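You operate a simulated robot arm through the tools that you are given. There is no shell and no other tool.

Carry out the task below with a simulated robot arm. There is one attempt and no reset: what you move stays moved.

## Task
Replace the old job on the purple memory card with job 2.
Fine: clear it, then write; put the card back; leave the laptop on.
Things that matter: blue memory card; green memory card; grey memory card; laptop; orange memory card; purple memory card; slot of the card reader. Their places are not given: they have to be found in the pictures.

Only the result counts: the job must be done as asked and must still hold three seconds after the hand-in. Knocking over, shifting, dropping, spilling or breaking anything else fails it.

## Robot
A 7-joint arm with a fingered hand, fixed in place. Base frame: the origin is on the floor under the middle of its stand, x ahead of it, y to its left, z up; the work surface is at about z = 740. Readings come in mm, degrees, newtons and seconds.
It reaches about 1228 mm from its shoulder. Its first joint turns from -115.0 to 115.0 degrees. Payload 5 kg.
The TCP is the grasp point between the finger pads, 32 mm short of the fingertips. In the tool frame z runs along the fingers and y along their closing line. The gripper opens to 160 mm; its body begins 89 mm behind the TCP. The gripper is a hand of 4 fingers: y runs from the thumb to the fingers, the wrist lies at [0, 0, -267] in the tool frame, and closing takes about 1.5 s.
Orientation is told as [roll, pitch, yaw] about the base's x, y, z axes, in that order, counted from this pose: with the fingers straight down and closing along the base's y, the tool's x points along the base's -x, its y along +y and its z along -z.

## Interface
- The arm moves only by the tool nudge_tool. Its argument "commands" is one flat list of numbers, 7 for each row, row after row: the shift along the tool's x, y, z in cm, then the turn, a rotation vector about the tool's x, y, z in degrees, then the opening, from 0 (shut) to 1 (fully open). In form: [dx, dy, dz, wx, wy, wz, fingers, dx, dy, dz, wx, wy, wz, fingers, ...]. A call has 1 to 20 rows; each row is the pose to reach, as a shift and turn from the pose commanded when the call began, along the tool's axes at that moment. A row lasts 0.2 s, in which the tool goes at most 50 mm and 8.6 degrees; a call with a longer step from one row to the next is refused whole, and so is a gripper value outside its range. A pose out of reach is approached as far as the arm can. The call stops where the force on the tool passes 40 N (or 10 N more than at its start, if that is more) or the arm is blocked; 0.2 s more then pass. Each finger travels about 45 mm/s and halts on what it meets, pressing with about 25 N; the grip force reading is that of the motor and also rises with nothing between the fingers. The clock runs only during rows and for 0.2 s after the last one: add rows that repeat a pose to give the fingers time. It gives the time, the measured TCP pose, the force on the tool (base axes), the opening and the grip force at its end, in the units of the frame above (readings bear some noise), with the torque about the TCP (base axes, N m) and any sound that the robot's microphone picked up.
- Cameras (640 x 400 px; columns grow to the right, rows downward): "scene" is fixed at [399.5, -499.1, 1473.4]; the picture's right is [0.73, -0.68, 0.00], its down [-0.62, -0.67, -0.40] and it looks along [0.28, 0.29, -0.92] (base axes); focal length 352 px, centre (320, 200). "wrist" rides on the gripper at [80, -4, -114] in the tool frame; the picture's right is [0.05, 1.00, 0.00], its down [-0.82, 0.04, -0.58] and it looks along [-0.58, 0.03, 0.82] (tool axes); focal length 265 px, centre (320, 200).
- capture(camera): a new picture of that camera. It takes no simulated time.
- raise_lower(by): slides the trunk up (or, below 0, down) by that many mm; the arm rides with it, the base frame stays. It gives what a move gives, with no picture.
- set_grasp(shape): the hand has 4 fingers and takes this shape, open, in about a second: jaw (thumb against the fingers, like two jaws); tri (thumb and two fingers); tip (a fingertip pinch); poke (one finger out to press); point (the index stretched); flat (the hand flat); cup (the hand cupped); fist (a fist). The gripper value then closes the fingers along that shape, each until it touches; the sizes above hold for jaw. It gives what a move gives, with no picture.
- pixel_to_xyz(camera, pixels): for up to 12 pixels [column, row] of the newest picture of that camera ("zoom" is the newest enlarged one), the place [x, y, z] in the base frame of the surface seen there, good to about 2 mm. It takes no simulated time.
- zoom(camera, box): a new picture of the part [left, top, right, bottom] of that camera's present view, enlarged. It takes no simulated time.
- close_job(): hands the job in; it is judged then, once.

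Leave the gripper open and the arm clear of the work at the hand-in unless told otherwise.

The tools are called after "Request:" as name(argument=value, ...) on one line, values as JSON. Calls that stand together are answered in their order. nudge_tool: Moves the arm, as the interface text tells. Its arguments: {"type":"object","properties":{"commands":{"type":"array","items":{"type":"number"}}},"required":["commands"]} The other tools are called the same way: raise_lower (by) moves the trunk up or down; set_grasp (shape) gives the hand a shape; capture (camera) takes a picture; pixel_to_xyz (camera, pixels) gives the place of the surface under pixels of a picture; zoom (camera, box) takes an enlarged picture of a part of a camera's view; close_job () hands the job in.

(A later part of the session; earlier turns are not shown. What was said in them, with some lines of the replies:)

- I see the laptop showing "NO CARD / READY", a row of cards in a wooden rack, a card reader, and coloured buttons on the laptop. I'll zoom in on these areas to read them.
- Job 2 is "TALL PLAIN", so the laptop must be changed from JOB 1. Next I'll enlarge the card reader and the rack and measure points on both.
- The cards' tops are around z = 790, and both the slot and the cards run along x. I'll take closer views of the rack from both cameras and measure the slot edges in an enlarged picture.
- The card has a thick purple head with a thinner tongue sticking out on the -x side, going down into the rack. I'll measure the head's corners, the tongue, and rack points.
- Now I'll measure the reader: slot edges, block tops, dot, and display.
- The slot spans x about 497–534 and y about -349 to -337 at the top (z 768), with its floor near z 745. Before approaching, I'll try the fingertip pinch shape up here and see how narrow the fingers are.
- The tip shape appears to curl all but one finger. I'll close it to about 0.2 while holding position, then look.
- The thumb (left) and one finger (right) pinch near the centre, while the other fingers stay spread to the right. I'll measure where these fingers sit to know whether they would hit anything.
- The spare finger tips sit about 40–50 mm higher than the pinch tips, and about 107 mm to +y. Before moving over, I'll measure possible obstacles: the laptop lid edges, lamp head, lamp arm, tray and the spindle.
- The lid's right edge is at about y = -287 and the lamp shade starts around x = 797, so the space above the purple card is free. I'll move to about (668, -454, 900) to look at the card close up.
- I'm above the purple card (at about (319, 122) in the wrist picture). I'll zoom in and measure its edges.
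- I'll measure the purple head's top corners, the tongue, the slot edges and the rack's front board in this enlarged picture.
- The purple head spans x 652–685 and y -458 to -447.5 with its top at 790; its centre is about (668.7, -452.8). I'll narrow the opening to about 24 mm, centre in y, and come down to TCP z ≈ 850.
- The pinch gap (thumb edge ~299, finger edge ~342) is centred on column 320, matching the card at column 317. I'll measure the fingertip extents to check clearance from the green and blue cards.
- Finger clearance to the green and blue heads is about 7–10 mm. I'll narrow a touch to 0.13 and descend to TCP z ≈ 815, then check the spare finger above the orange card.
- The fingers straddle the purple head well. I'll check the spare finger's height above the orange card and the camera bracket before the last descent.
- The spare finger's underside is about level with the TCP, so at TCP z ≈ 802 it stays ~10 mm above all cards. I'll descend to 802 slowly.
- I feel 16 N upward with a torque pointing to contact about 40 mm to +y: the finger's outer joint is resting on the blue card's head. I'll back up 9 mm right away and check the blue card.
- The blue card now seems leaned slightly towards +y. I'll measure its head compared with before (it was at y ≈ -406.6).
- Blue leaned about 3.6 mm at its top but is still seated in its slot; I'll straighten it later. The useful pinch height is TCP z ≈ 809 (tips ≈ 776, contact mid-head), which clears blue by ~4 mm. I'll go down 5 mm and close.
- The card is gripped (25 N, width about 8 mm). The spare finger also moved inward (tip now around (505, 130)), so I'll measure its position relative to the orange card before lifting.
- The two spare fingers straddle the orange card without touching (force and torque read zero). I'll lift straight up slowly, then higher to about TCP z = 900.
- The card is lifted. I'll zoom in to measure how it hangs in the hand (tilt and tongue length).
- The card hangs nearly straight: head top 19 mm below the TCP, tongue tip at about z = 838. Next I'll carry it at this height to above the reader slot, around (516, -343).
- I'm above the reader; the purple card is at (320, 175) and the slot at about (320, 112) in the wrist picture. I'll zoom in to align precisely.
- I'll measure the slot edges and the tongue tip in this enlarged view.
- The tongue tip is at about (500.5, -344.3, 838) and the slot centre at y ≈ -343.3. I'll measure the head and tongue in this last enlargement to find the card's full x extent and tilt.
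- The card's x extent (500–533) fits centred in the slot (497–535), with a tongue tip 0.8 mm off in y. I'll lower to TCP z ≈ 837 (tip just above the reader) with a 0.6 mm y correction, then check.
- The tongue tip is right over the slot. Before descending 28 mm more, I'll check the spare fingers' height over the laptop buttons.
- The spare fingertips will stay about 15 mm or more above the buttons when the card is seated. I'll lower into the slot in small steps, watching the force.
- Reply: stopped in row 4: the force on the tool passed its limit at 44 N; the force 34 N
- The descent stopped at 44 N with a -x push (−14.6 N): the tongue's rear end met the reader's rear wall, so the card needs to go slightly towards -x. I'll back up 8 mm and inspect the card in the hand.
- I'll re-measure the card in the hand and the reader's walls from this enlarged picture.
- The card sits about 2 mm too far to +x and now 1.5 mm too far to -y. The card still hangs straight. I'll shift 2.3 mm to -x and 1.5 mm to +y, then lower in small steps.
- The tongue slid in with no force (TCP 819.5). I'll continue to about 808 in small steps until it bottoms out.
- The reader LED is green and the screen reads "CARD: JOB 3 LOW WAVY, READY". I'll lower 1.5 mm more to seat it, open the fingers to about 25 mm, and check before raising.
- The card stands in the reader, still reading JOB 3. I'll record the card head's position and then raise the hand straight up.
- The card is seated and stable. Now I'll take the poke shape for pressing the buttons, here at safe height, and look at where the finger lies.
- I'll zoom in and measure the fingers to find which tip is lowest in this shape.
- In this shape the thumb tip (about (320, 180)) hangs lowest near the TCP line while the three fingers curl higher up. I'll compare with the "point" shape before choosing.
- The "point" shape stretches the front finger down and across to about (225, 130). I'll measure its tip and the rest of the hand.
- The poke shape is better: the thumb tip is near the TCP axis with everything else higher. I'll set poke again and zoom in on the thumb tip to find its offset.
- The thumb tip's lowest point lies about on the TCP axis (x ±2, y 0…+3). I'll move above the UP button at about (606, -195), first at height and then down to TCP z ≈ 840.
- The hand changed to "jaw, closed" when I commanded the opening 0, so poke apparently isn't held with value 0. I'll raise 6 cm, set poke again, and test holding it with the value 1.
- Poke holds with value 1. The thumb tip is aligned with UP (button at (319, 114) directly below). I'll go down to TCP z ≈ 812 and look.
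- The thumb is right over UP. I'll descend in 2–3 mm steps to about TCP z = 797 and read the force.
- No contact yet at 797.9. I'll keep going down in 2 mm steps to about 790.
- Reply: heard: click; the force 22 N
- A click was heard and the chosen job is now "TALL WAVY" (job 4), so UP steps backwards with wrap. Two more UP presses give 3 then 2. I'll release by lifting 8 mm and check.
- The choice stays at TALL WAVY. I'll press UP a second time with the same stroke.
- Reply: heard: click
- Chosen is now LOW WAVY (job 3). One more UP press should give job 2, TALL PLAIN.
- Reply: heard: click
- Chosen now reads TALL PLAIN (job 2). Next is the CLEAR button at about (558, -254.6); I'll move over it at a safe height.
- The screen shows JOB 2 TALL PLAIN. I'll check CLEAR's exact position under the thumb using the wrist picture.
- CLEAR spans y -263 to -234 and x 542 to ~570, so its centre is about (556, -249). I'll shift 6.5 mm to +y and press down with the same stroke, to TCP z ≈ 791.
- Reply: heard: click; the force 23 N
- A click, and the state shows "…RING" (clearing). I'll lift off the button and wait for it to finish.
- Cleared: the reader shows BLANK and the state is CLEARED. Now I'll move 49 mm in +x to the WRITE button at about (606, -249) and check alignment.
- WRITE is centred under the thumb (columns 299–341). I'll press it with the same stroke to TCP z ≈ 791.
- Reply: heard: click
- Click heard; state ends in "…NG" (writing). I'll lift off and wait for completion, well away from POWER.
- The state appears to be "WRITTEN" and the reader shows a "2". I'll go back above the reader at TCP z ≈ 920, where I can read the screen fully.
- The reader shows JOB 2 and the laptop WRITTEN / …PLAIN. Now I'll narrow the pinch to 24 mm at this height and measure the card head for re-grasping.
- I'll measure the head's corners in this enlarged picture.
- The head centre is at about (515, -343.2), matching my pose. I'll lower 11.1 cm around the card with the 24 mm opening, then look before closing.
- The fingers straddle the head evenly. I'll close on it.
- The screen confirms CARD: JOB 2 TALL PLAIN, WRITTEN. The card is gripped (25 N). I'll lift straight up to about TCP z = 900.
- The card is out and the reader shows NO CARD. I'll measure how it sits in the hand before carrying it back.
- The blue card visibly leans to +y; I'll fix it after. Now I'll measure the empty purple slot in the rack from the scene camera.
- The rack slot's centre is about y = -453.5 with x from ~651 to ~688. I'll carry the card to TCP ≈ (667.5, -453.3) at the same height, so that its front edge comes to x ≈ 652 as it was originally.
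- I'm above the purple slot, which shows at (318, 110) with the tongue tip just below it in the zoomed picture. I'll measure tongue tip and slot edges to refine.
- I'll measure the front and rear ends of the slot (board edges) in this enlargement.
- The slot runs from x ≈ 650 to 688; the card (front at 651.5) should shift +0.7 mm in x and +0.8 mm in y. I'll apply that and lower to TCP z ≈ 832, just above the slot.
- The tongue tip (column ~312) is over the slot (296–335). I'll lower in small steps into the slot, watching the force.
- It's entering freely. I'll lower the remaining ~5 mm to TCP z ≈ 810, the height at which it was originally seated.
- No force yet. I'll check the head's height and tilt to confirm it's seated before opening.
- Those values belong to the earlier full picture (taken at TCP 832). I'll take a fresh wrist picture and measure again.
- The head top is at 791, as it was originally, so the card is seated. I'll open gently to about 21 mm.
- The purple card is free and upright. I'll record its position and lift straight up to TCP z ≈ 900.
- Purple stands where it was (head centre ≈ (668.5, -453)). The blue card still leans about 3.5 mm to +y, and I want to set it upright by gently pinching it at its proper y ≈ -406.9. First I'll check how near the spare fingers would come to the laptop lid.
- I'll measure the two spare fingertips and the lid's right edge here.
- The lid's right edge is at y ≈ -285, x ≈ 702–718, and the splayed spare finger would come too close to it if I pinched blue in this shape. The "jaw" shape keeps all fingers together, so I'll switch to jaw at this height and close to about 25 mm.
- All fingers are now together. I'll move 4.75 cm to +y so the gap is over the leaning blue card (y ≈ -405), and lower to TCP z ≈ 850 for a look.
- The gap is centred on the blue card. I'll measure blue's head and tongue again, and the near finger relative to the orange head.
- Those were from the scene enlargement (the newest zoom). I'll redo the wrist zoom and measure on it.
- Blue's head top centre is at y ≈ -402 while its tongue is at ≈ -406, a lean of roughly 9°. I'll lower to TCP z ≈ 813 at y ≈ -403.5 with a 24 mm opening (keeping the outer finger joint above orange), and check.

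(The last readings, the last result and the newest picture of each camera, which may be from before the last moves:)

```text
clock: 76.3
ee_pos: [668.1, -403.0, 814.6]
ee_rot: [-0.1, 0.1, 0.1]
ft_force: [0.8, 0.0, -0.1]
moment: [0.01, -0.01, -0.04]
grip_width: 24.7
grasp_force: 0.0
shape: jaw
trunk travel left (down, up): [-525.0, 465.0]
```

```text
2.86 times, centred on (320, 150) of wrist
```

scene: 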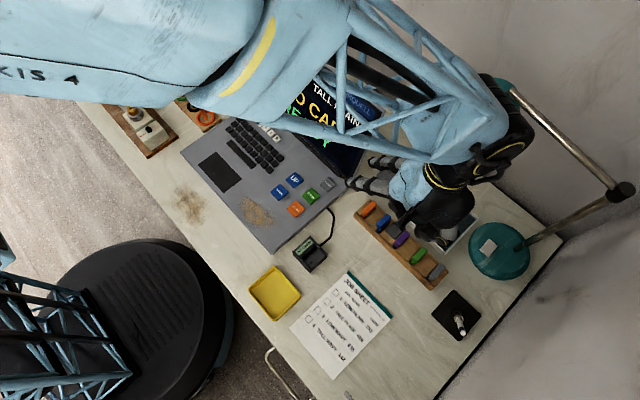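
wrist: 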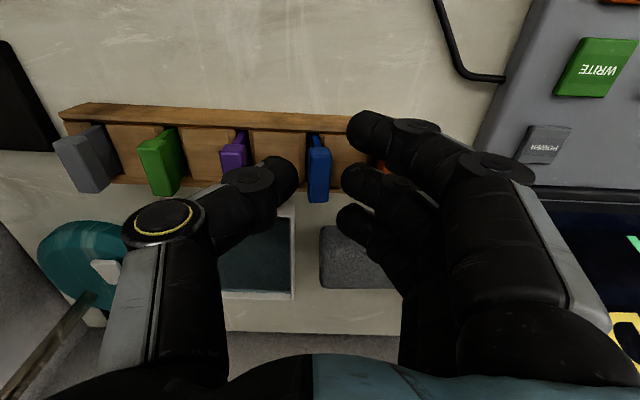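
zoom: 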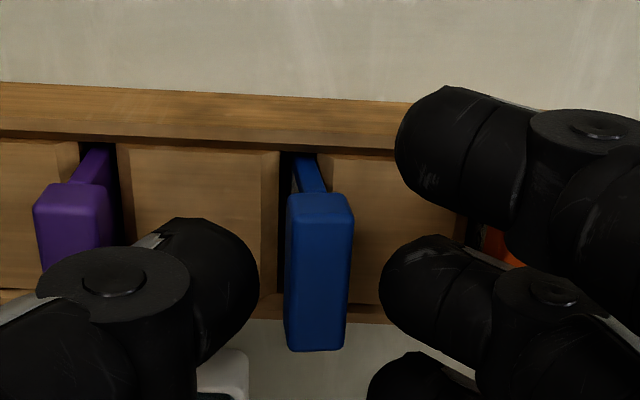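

No contact yet. I'll narrow to 16 mm and shift 3.6 mm to -y so the finger eases blue's head back toward y ≈ -406.9.

Request:
nudge_tool(commands=[0, 0, 0, 0, 0, 0, 0.12, 0, 0, 0, 0, 0, 0, 0.1, 0, -0.1, 0, 0, 0, 0, 0.1, 0, -0.2, 0, 0, 0, 0, 0.1, 0, -0.3, 0, 0, 0, 0, 0.1, 0, -0.36, 0, 0, 0, 0, 0.1, 0, -0.36, 0, 0, 0, 0, 0.1])

Request:
zoom(camera="wrist", box=[220, 80, 420, 220])

Request:
pixel_to_xyz(camera="zoom", pixels=[[300, 210], [345, 210], [322, 205], [310, 170], [300, 335], [335, 335], [75, 190]])

```text
clock: 77.9
ee_pos: [668.7, -407.7, 814.0]
ee_rot: [-0.1, 0.1, -0.1]
ft_force: [-1.1, -0.4, 0.4]
moment: [0.02, -0.01, -0.02]
grip_width: 16.3
grasp_force: 0.1
shape: jaw
trunk travel left (down, up): [-525.0, 465.0]
```

```text
2.86 times, centred on (320, 150) of wrist
```

zoom: 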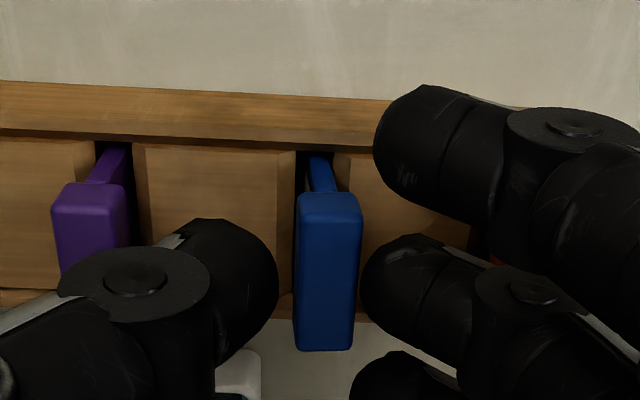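

```text
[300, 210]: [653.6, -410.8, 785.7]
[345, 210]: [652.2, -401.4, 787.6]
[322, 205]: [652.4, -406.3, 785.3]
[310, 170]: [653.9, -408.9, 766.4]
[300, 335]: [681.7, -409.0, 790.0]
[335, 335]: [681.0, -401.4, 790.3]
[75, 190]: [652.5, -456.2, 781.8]
```

Blue's head is back to y ≈ -406. Now I'll lower 3 mm and close to about 9–10 mm around it to centre it, then reopen.

Request:
nudge_tool(commands=[0, 0, 0.15, 0, 0, 0, 0.1, 0, 0, 0.3, 0, 0, 0, 0.09, 0, 0, 0.3, 0, 0, 0, 0.075, 0, 0, 0.3, 0, 0, 0, 0.065, 0, 0, 0.3, 0, 0, 0, 0.06, 0, 0, 0.3, 0, 0, 0, 0.06, 0, 0, 0.3, 0, 0, 0, 0.06])

Request:
zoom(camera="wrist", box=[220, 80, 420, 220])

Request:
pixel_to_xyz(camera="zoom", pixels=[[300, 210], [345, 210], [322, 205], [310, 170], [300, 335], [335, 335], [75, 190]])

```text
clock: 79.5
ee_pos: [669.2, -406.3, 811.5]
ee_rot: [-0.1, 0.1, 0.0]
ft_force: [0.4, -0.2, 0.2]
moment: [-0.01, 0.03, 0.01]
grip_width: 9.4
grasp_force: 0.0
shape: jaw
trunk travel left (down, up): [-525.0, 465.0]
```

```text
2.86 times, centred on (320, 150) of wrist
```

zoom: 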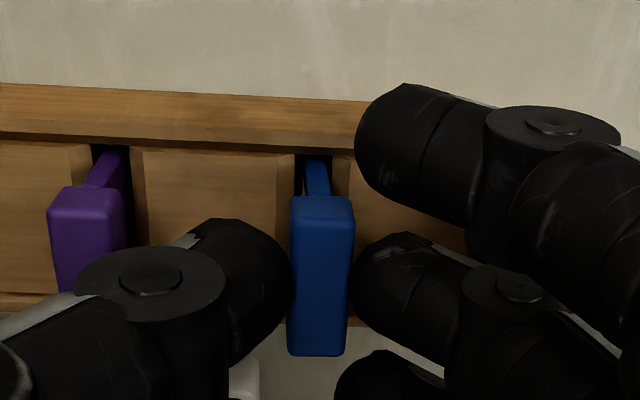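

```text
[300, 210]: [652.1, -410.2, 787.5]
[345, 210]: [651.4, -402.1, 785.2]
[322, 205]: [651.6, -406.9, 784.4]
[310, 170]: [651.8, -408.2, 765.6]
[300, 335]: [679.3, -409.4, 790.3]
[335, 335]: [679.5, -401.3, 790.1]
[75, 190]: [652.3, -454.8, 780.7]
```

Blue is nearly upright. I'll zoom closer on the blue head and tongue to judge the remaining lean.

Request:
zoom(camera="wrist", box=[295, 120, 345, 170])

Request:
zoom(camera="scene", box=[350, 190, 430, 260])

```text
8.00 times, centred on (320, 145) of wrist
```

zoom: 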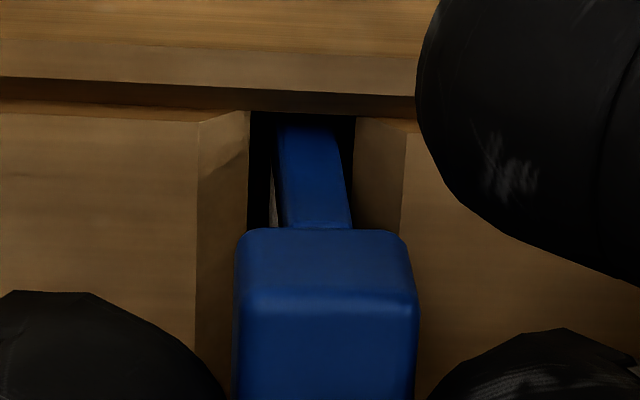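

```text
5.71 times, centred on (390, 225) of scene
```

zoom: 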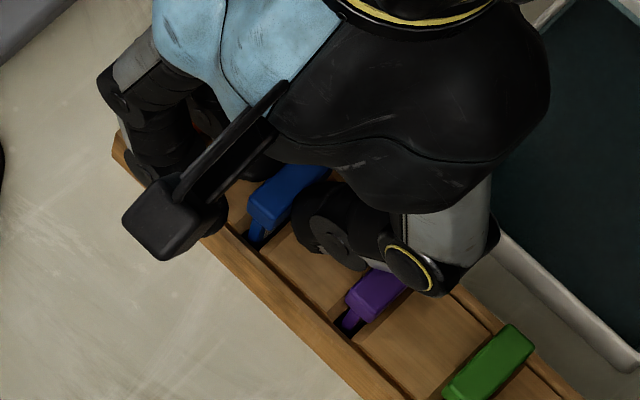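

The remaining tilt looks like ~3°, the same as purple had while held before it settled upright. I'll reopen gently to 20 mm and see whether blue settles upright.

Request:
nudge_tool(commands=[0, 0, 0, 0, 0, 0, 0.07, 0, 0, 0, 0, 0, 0, 0.08, 0, 0, 0, 0, 0, 0, 0.095, 0, 0, 0, 0, 0, 0, 0.11, 0, 0, 0, 0, 0, 0, 0.125, 0, 0, 0, 0, 0, 0, 0.125])

Request:
zoom(camera="wrist", box=[295, 120, 345, 170])

Request:
zoom(camera="wrist", box=[220, 80, 420, 220])

Request:
pixel_to_xyz(camera="zoom", pixels=[[295, 210], [345, 210], [322, 205], [310, 170], [295, 335], [335, 335]])

```text
clock: 80.9
ee_pos: [668.4, -407.0, 811.8]
ee_rot: [-0.2, 0.1, -0.1]
ft_force: [0.2, -0.3, 0.3]
moment: [0.01, -0.03, -0.04]
grip_width: 19.3
grasp_force: 0.1
shape: jaw
trunk travel left (down, up): [-525.0, 465.0]
```

```text
8.00 times, centred on (320, 145) of wrist
```

zoom: 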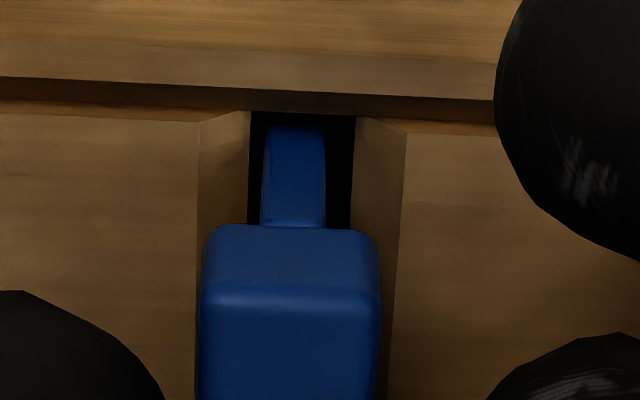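

```text
2.86 times, centred on (320, 150) of wrist
```

zoom: 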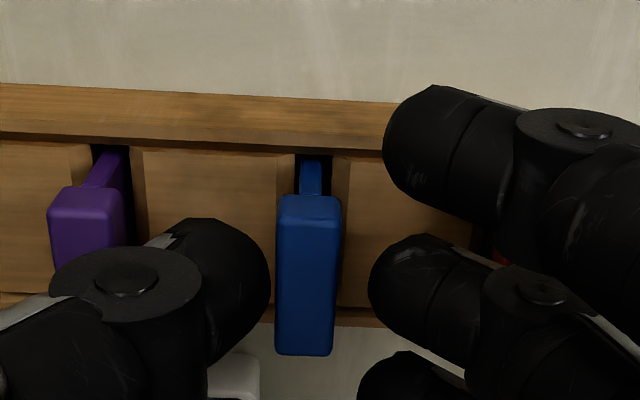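

```text
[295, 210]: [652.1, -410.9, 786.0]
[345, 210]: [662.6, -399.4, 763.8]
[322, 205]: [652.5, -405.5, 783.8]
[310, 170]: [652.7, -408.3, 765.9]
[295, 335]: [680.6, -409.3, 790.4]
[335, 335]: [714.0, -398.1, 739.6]
```

Blue now stands upright in its slot (tongue and head aligned), head centre y ≈ -408. I'll lift straight up to TCP z ≈ 900.

Request:
nudge_tool(commands=[0, 0, -0.5, 0, 0, 0, 0.125, 0, 0, -1, 0, 0, 0, 0.125, 0, 0, -1.8, 0, 0, 0, 0.125, 0, 0, -3, 0, 0, 0, 0.125, 0, 0, -5, 0, 0, 0, 0.125, 0, 0, -7, 0, 0, 0, 0.125, 0, 0, -9, 0, 0, 0, 0.125, 0, 0, -9, 0, 0, 0, 0.125])

Request:
capture(camera="wrist")

Request:
zoom(camera="wrist", box=[150, 70, 420, 170])

```text
clock: 82.7
ee_pos: [667.6, -406.8, 900.6]
ee_rot: [-0.1, 0.1, -0.1]
ft_force: [-0.1, 0.0, 0.2]
moment: [0.03, -0.01, -0.02]
grip_width: 19.3
grasp_force: 0.0
shape: jaw
trunk travel left (down, up): [-525.0, 465.0]
```

```text
taken
```

wrist: 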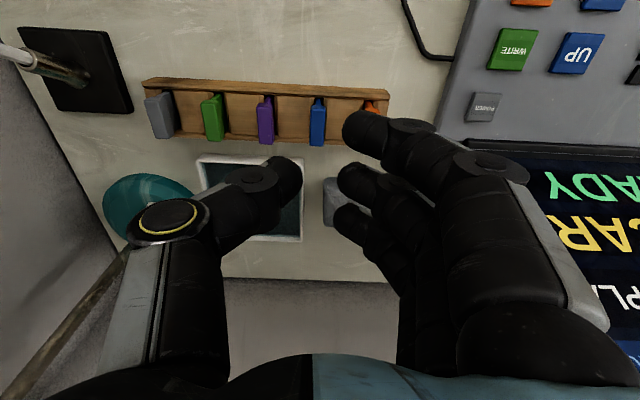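

```text
2.37 times, centred on (285, 120) of wrist
```

zoom: 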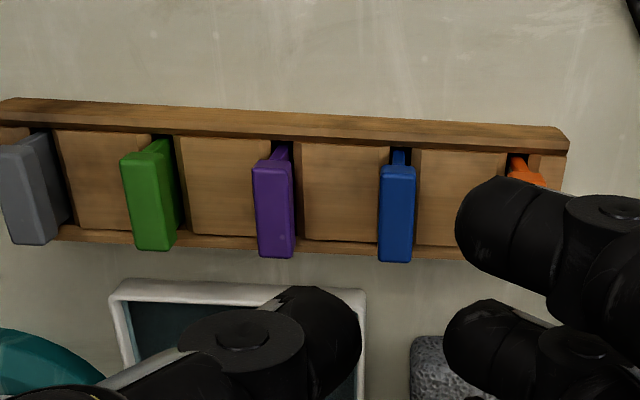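

All cards stand upright in the rack. I'll retreat up and back to the starting area (about (395, -343, 1023)), opening the gripper fully at the end.

Request:
nudge_tool(commands=[0, 0, -3, 0, 0, 0, 0.125, 0, 0, -6, 0, 0, 0, 0.125, 2, 0.5, -8, 0, 0, 0, 0.125, 5, 1.2, -9.5, 0, 0, 0, 0.125, 9, 2.1, -10.5, 0, 0, 0, 0.125, 13, 3, -11.3, 0, 0, 0, 0.125, 17, 3.9, -12, 0, 0, 0, 0.125, 21, 4.8, -12.2, 0, 0, 0, 0.125, 24.5, 5.6, -12.2, 0, 0, 0, 0.3, 27.3, 6.3, -12.2, 0, 0, 0, 0.5, 27.3, 6.3, -12.2, 0, 0, 0, 0.7, 27.3, 6.3, -12.2, 0, 0, 0, 0.9, 27.3, 6.3, -12.2, 0, 0, 0, 1, 27.3, 6.3, -12.2, 0, 0, 0, 1, 27.3, 6.3, -12.2, 0, 0, 0, 1, 27.3, 6.3, -12.2, 0, 0, 0, 1])

Request:
capture(camera="scene")

Request:
zoom(camera="scene", box=[340, 180, 468, 300])

Request:
zoom(camera="scene", box=[240, 10, 400, 170])

```text
clock: 86.1
ee_pos: [397.5, -344.2, 1025.6]
ee_rot: [0.0, 0.1, -0.1]
ft_force: [0.4, 0.6, 0.7]
moment: [-0.01, -0.02, -0.02]
grip_width: 159.8
grasp_force: 0.1
shape: jaw
trunk travel left (down, up): [-525.0, 465.0]
```

```text
taken
```

scene: 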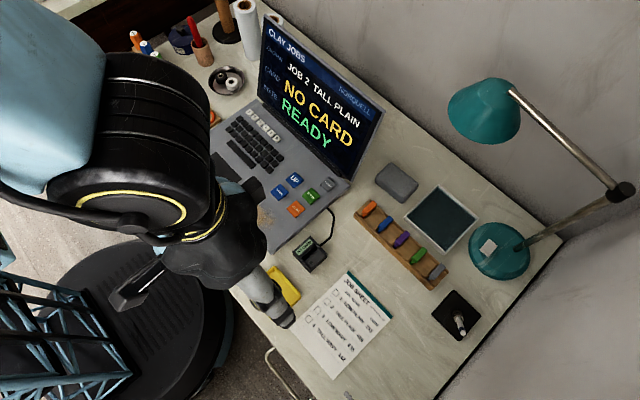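

```text
3.33 times, centred on (404, 240) of scene
```

zoom: 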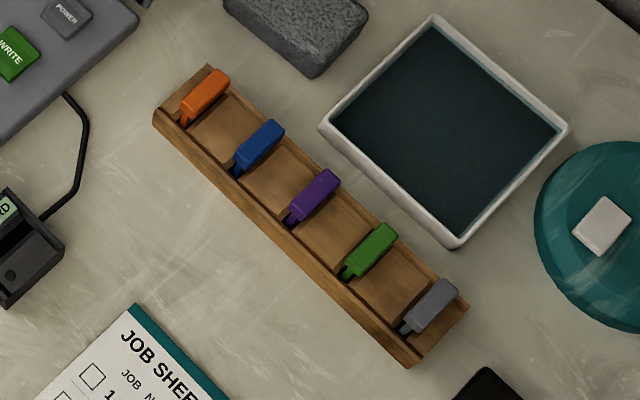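

```text
2.50 times, centred on (320, 90) of scene
```

zoom: 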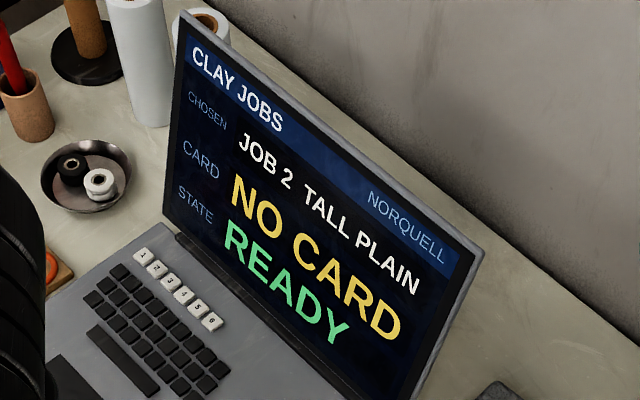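

The rack looks the same as in the first picture, with purple back in its slot and blue upright. The laptop is on and shows READY / NO CARD. The purple card read JOB 2 TALL PLAIN, WRITTEN before I took it out. The gripper is open and the arm is clear, so I'm handing in.

Request:
close_job()

```text
The job is handed in.
```

The purple memory card now holds job 2 (TALL PLAIN) in place of job 3 (LOW WAVY), and I've handed the job in. The hand-in gave no verdict.

- **Writing:** I cleared the card first (the reader showed BLANK), then wrote job 2. Before I took the card out, the laptop read "JOB 2 TALL PLAIN, WRITTEN".
- **Card:** the purple card is back upright in its own slot in the rack.
- **Laptop:** it is still on, showing READY and NO CARD.
- **Blue card:** while reaching for the purple card, a finger pressed on the blue card and left it leaning about 9° in its slot. I straightened it afterwards. It is upright again, within about 1–2 mm of where it started.

The last picture shows the rack as it was at the start. The gripper is open and the arm is clear of the work.
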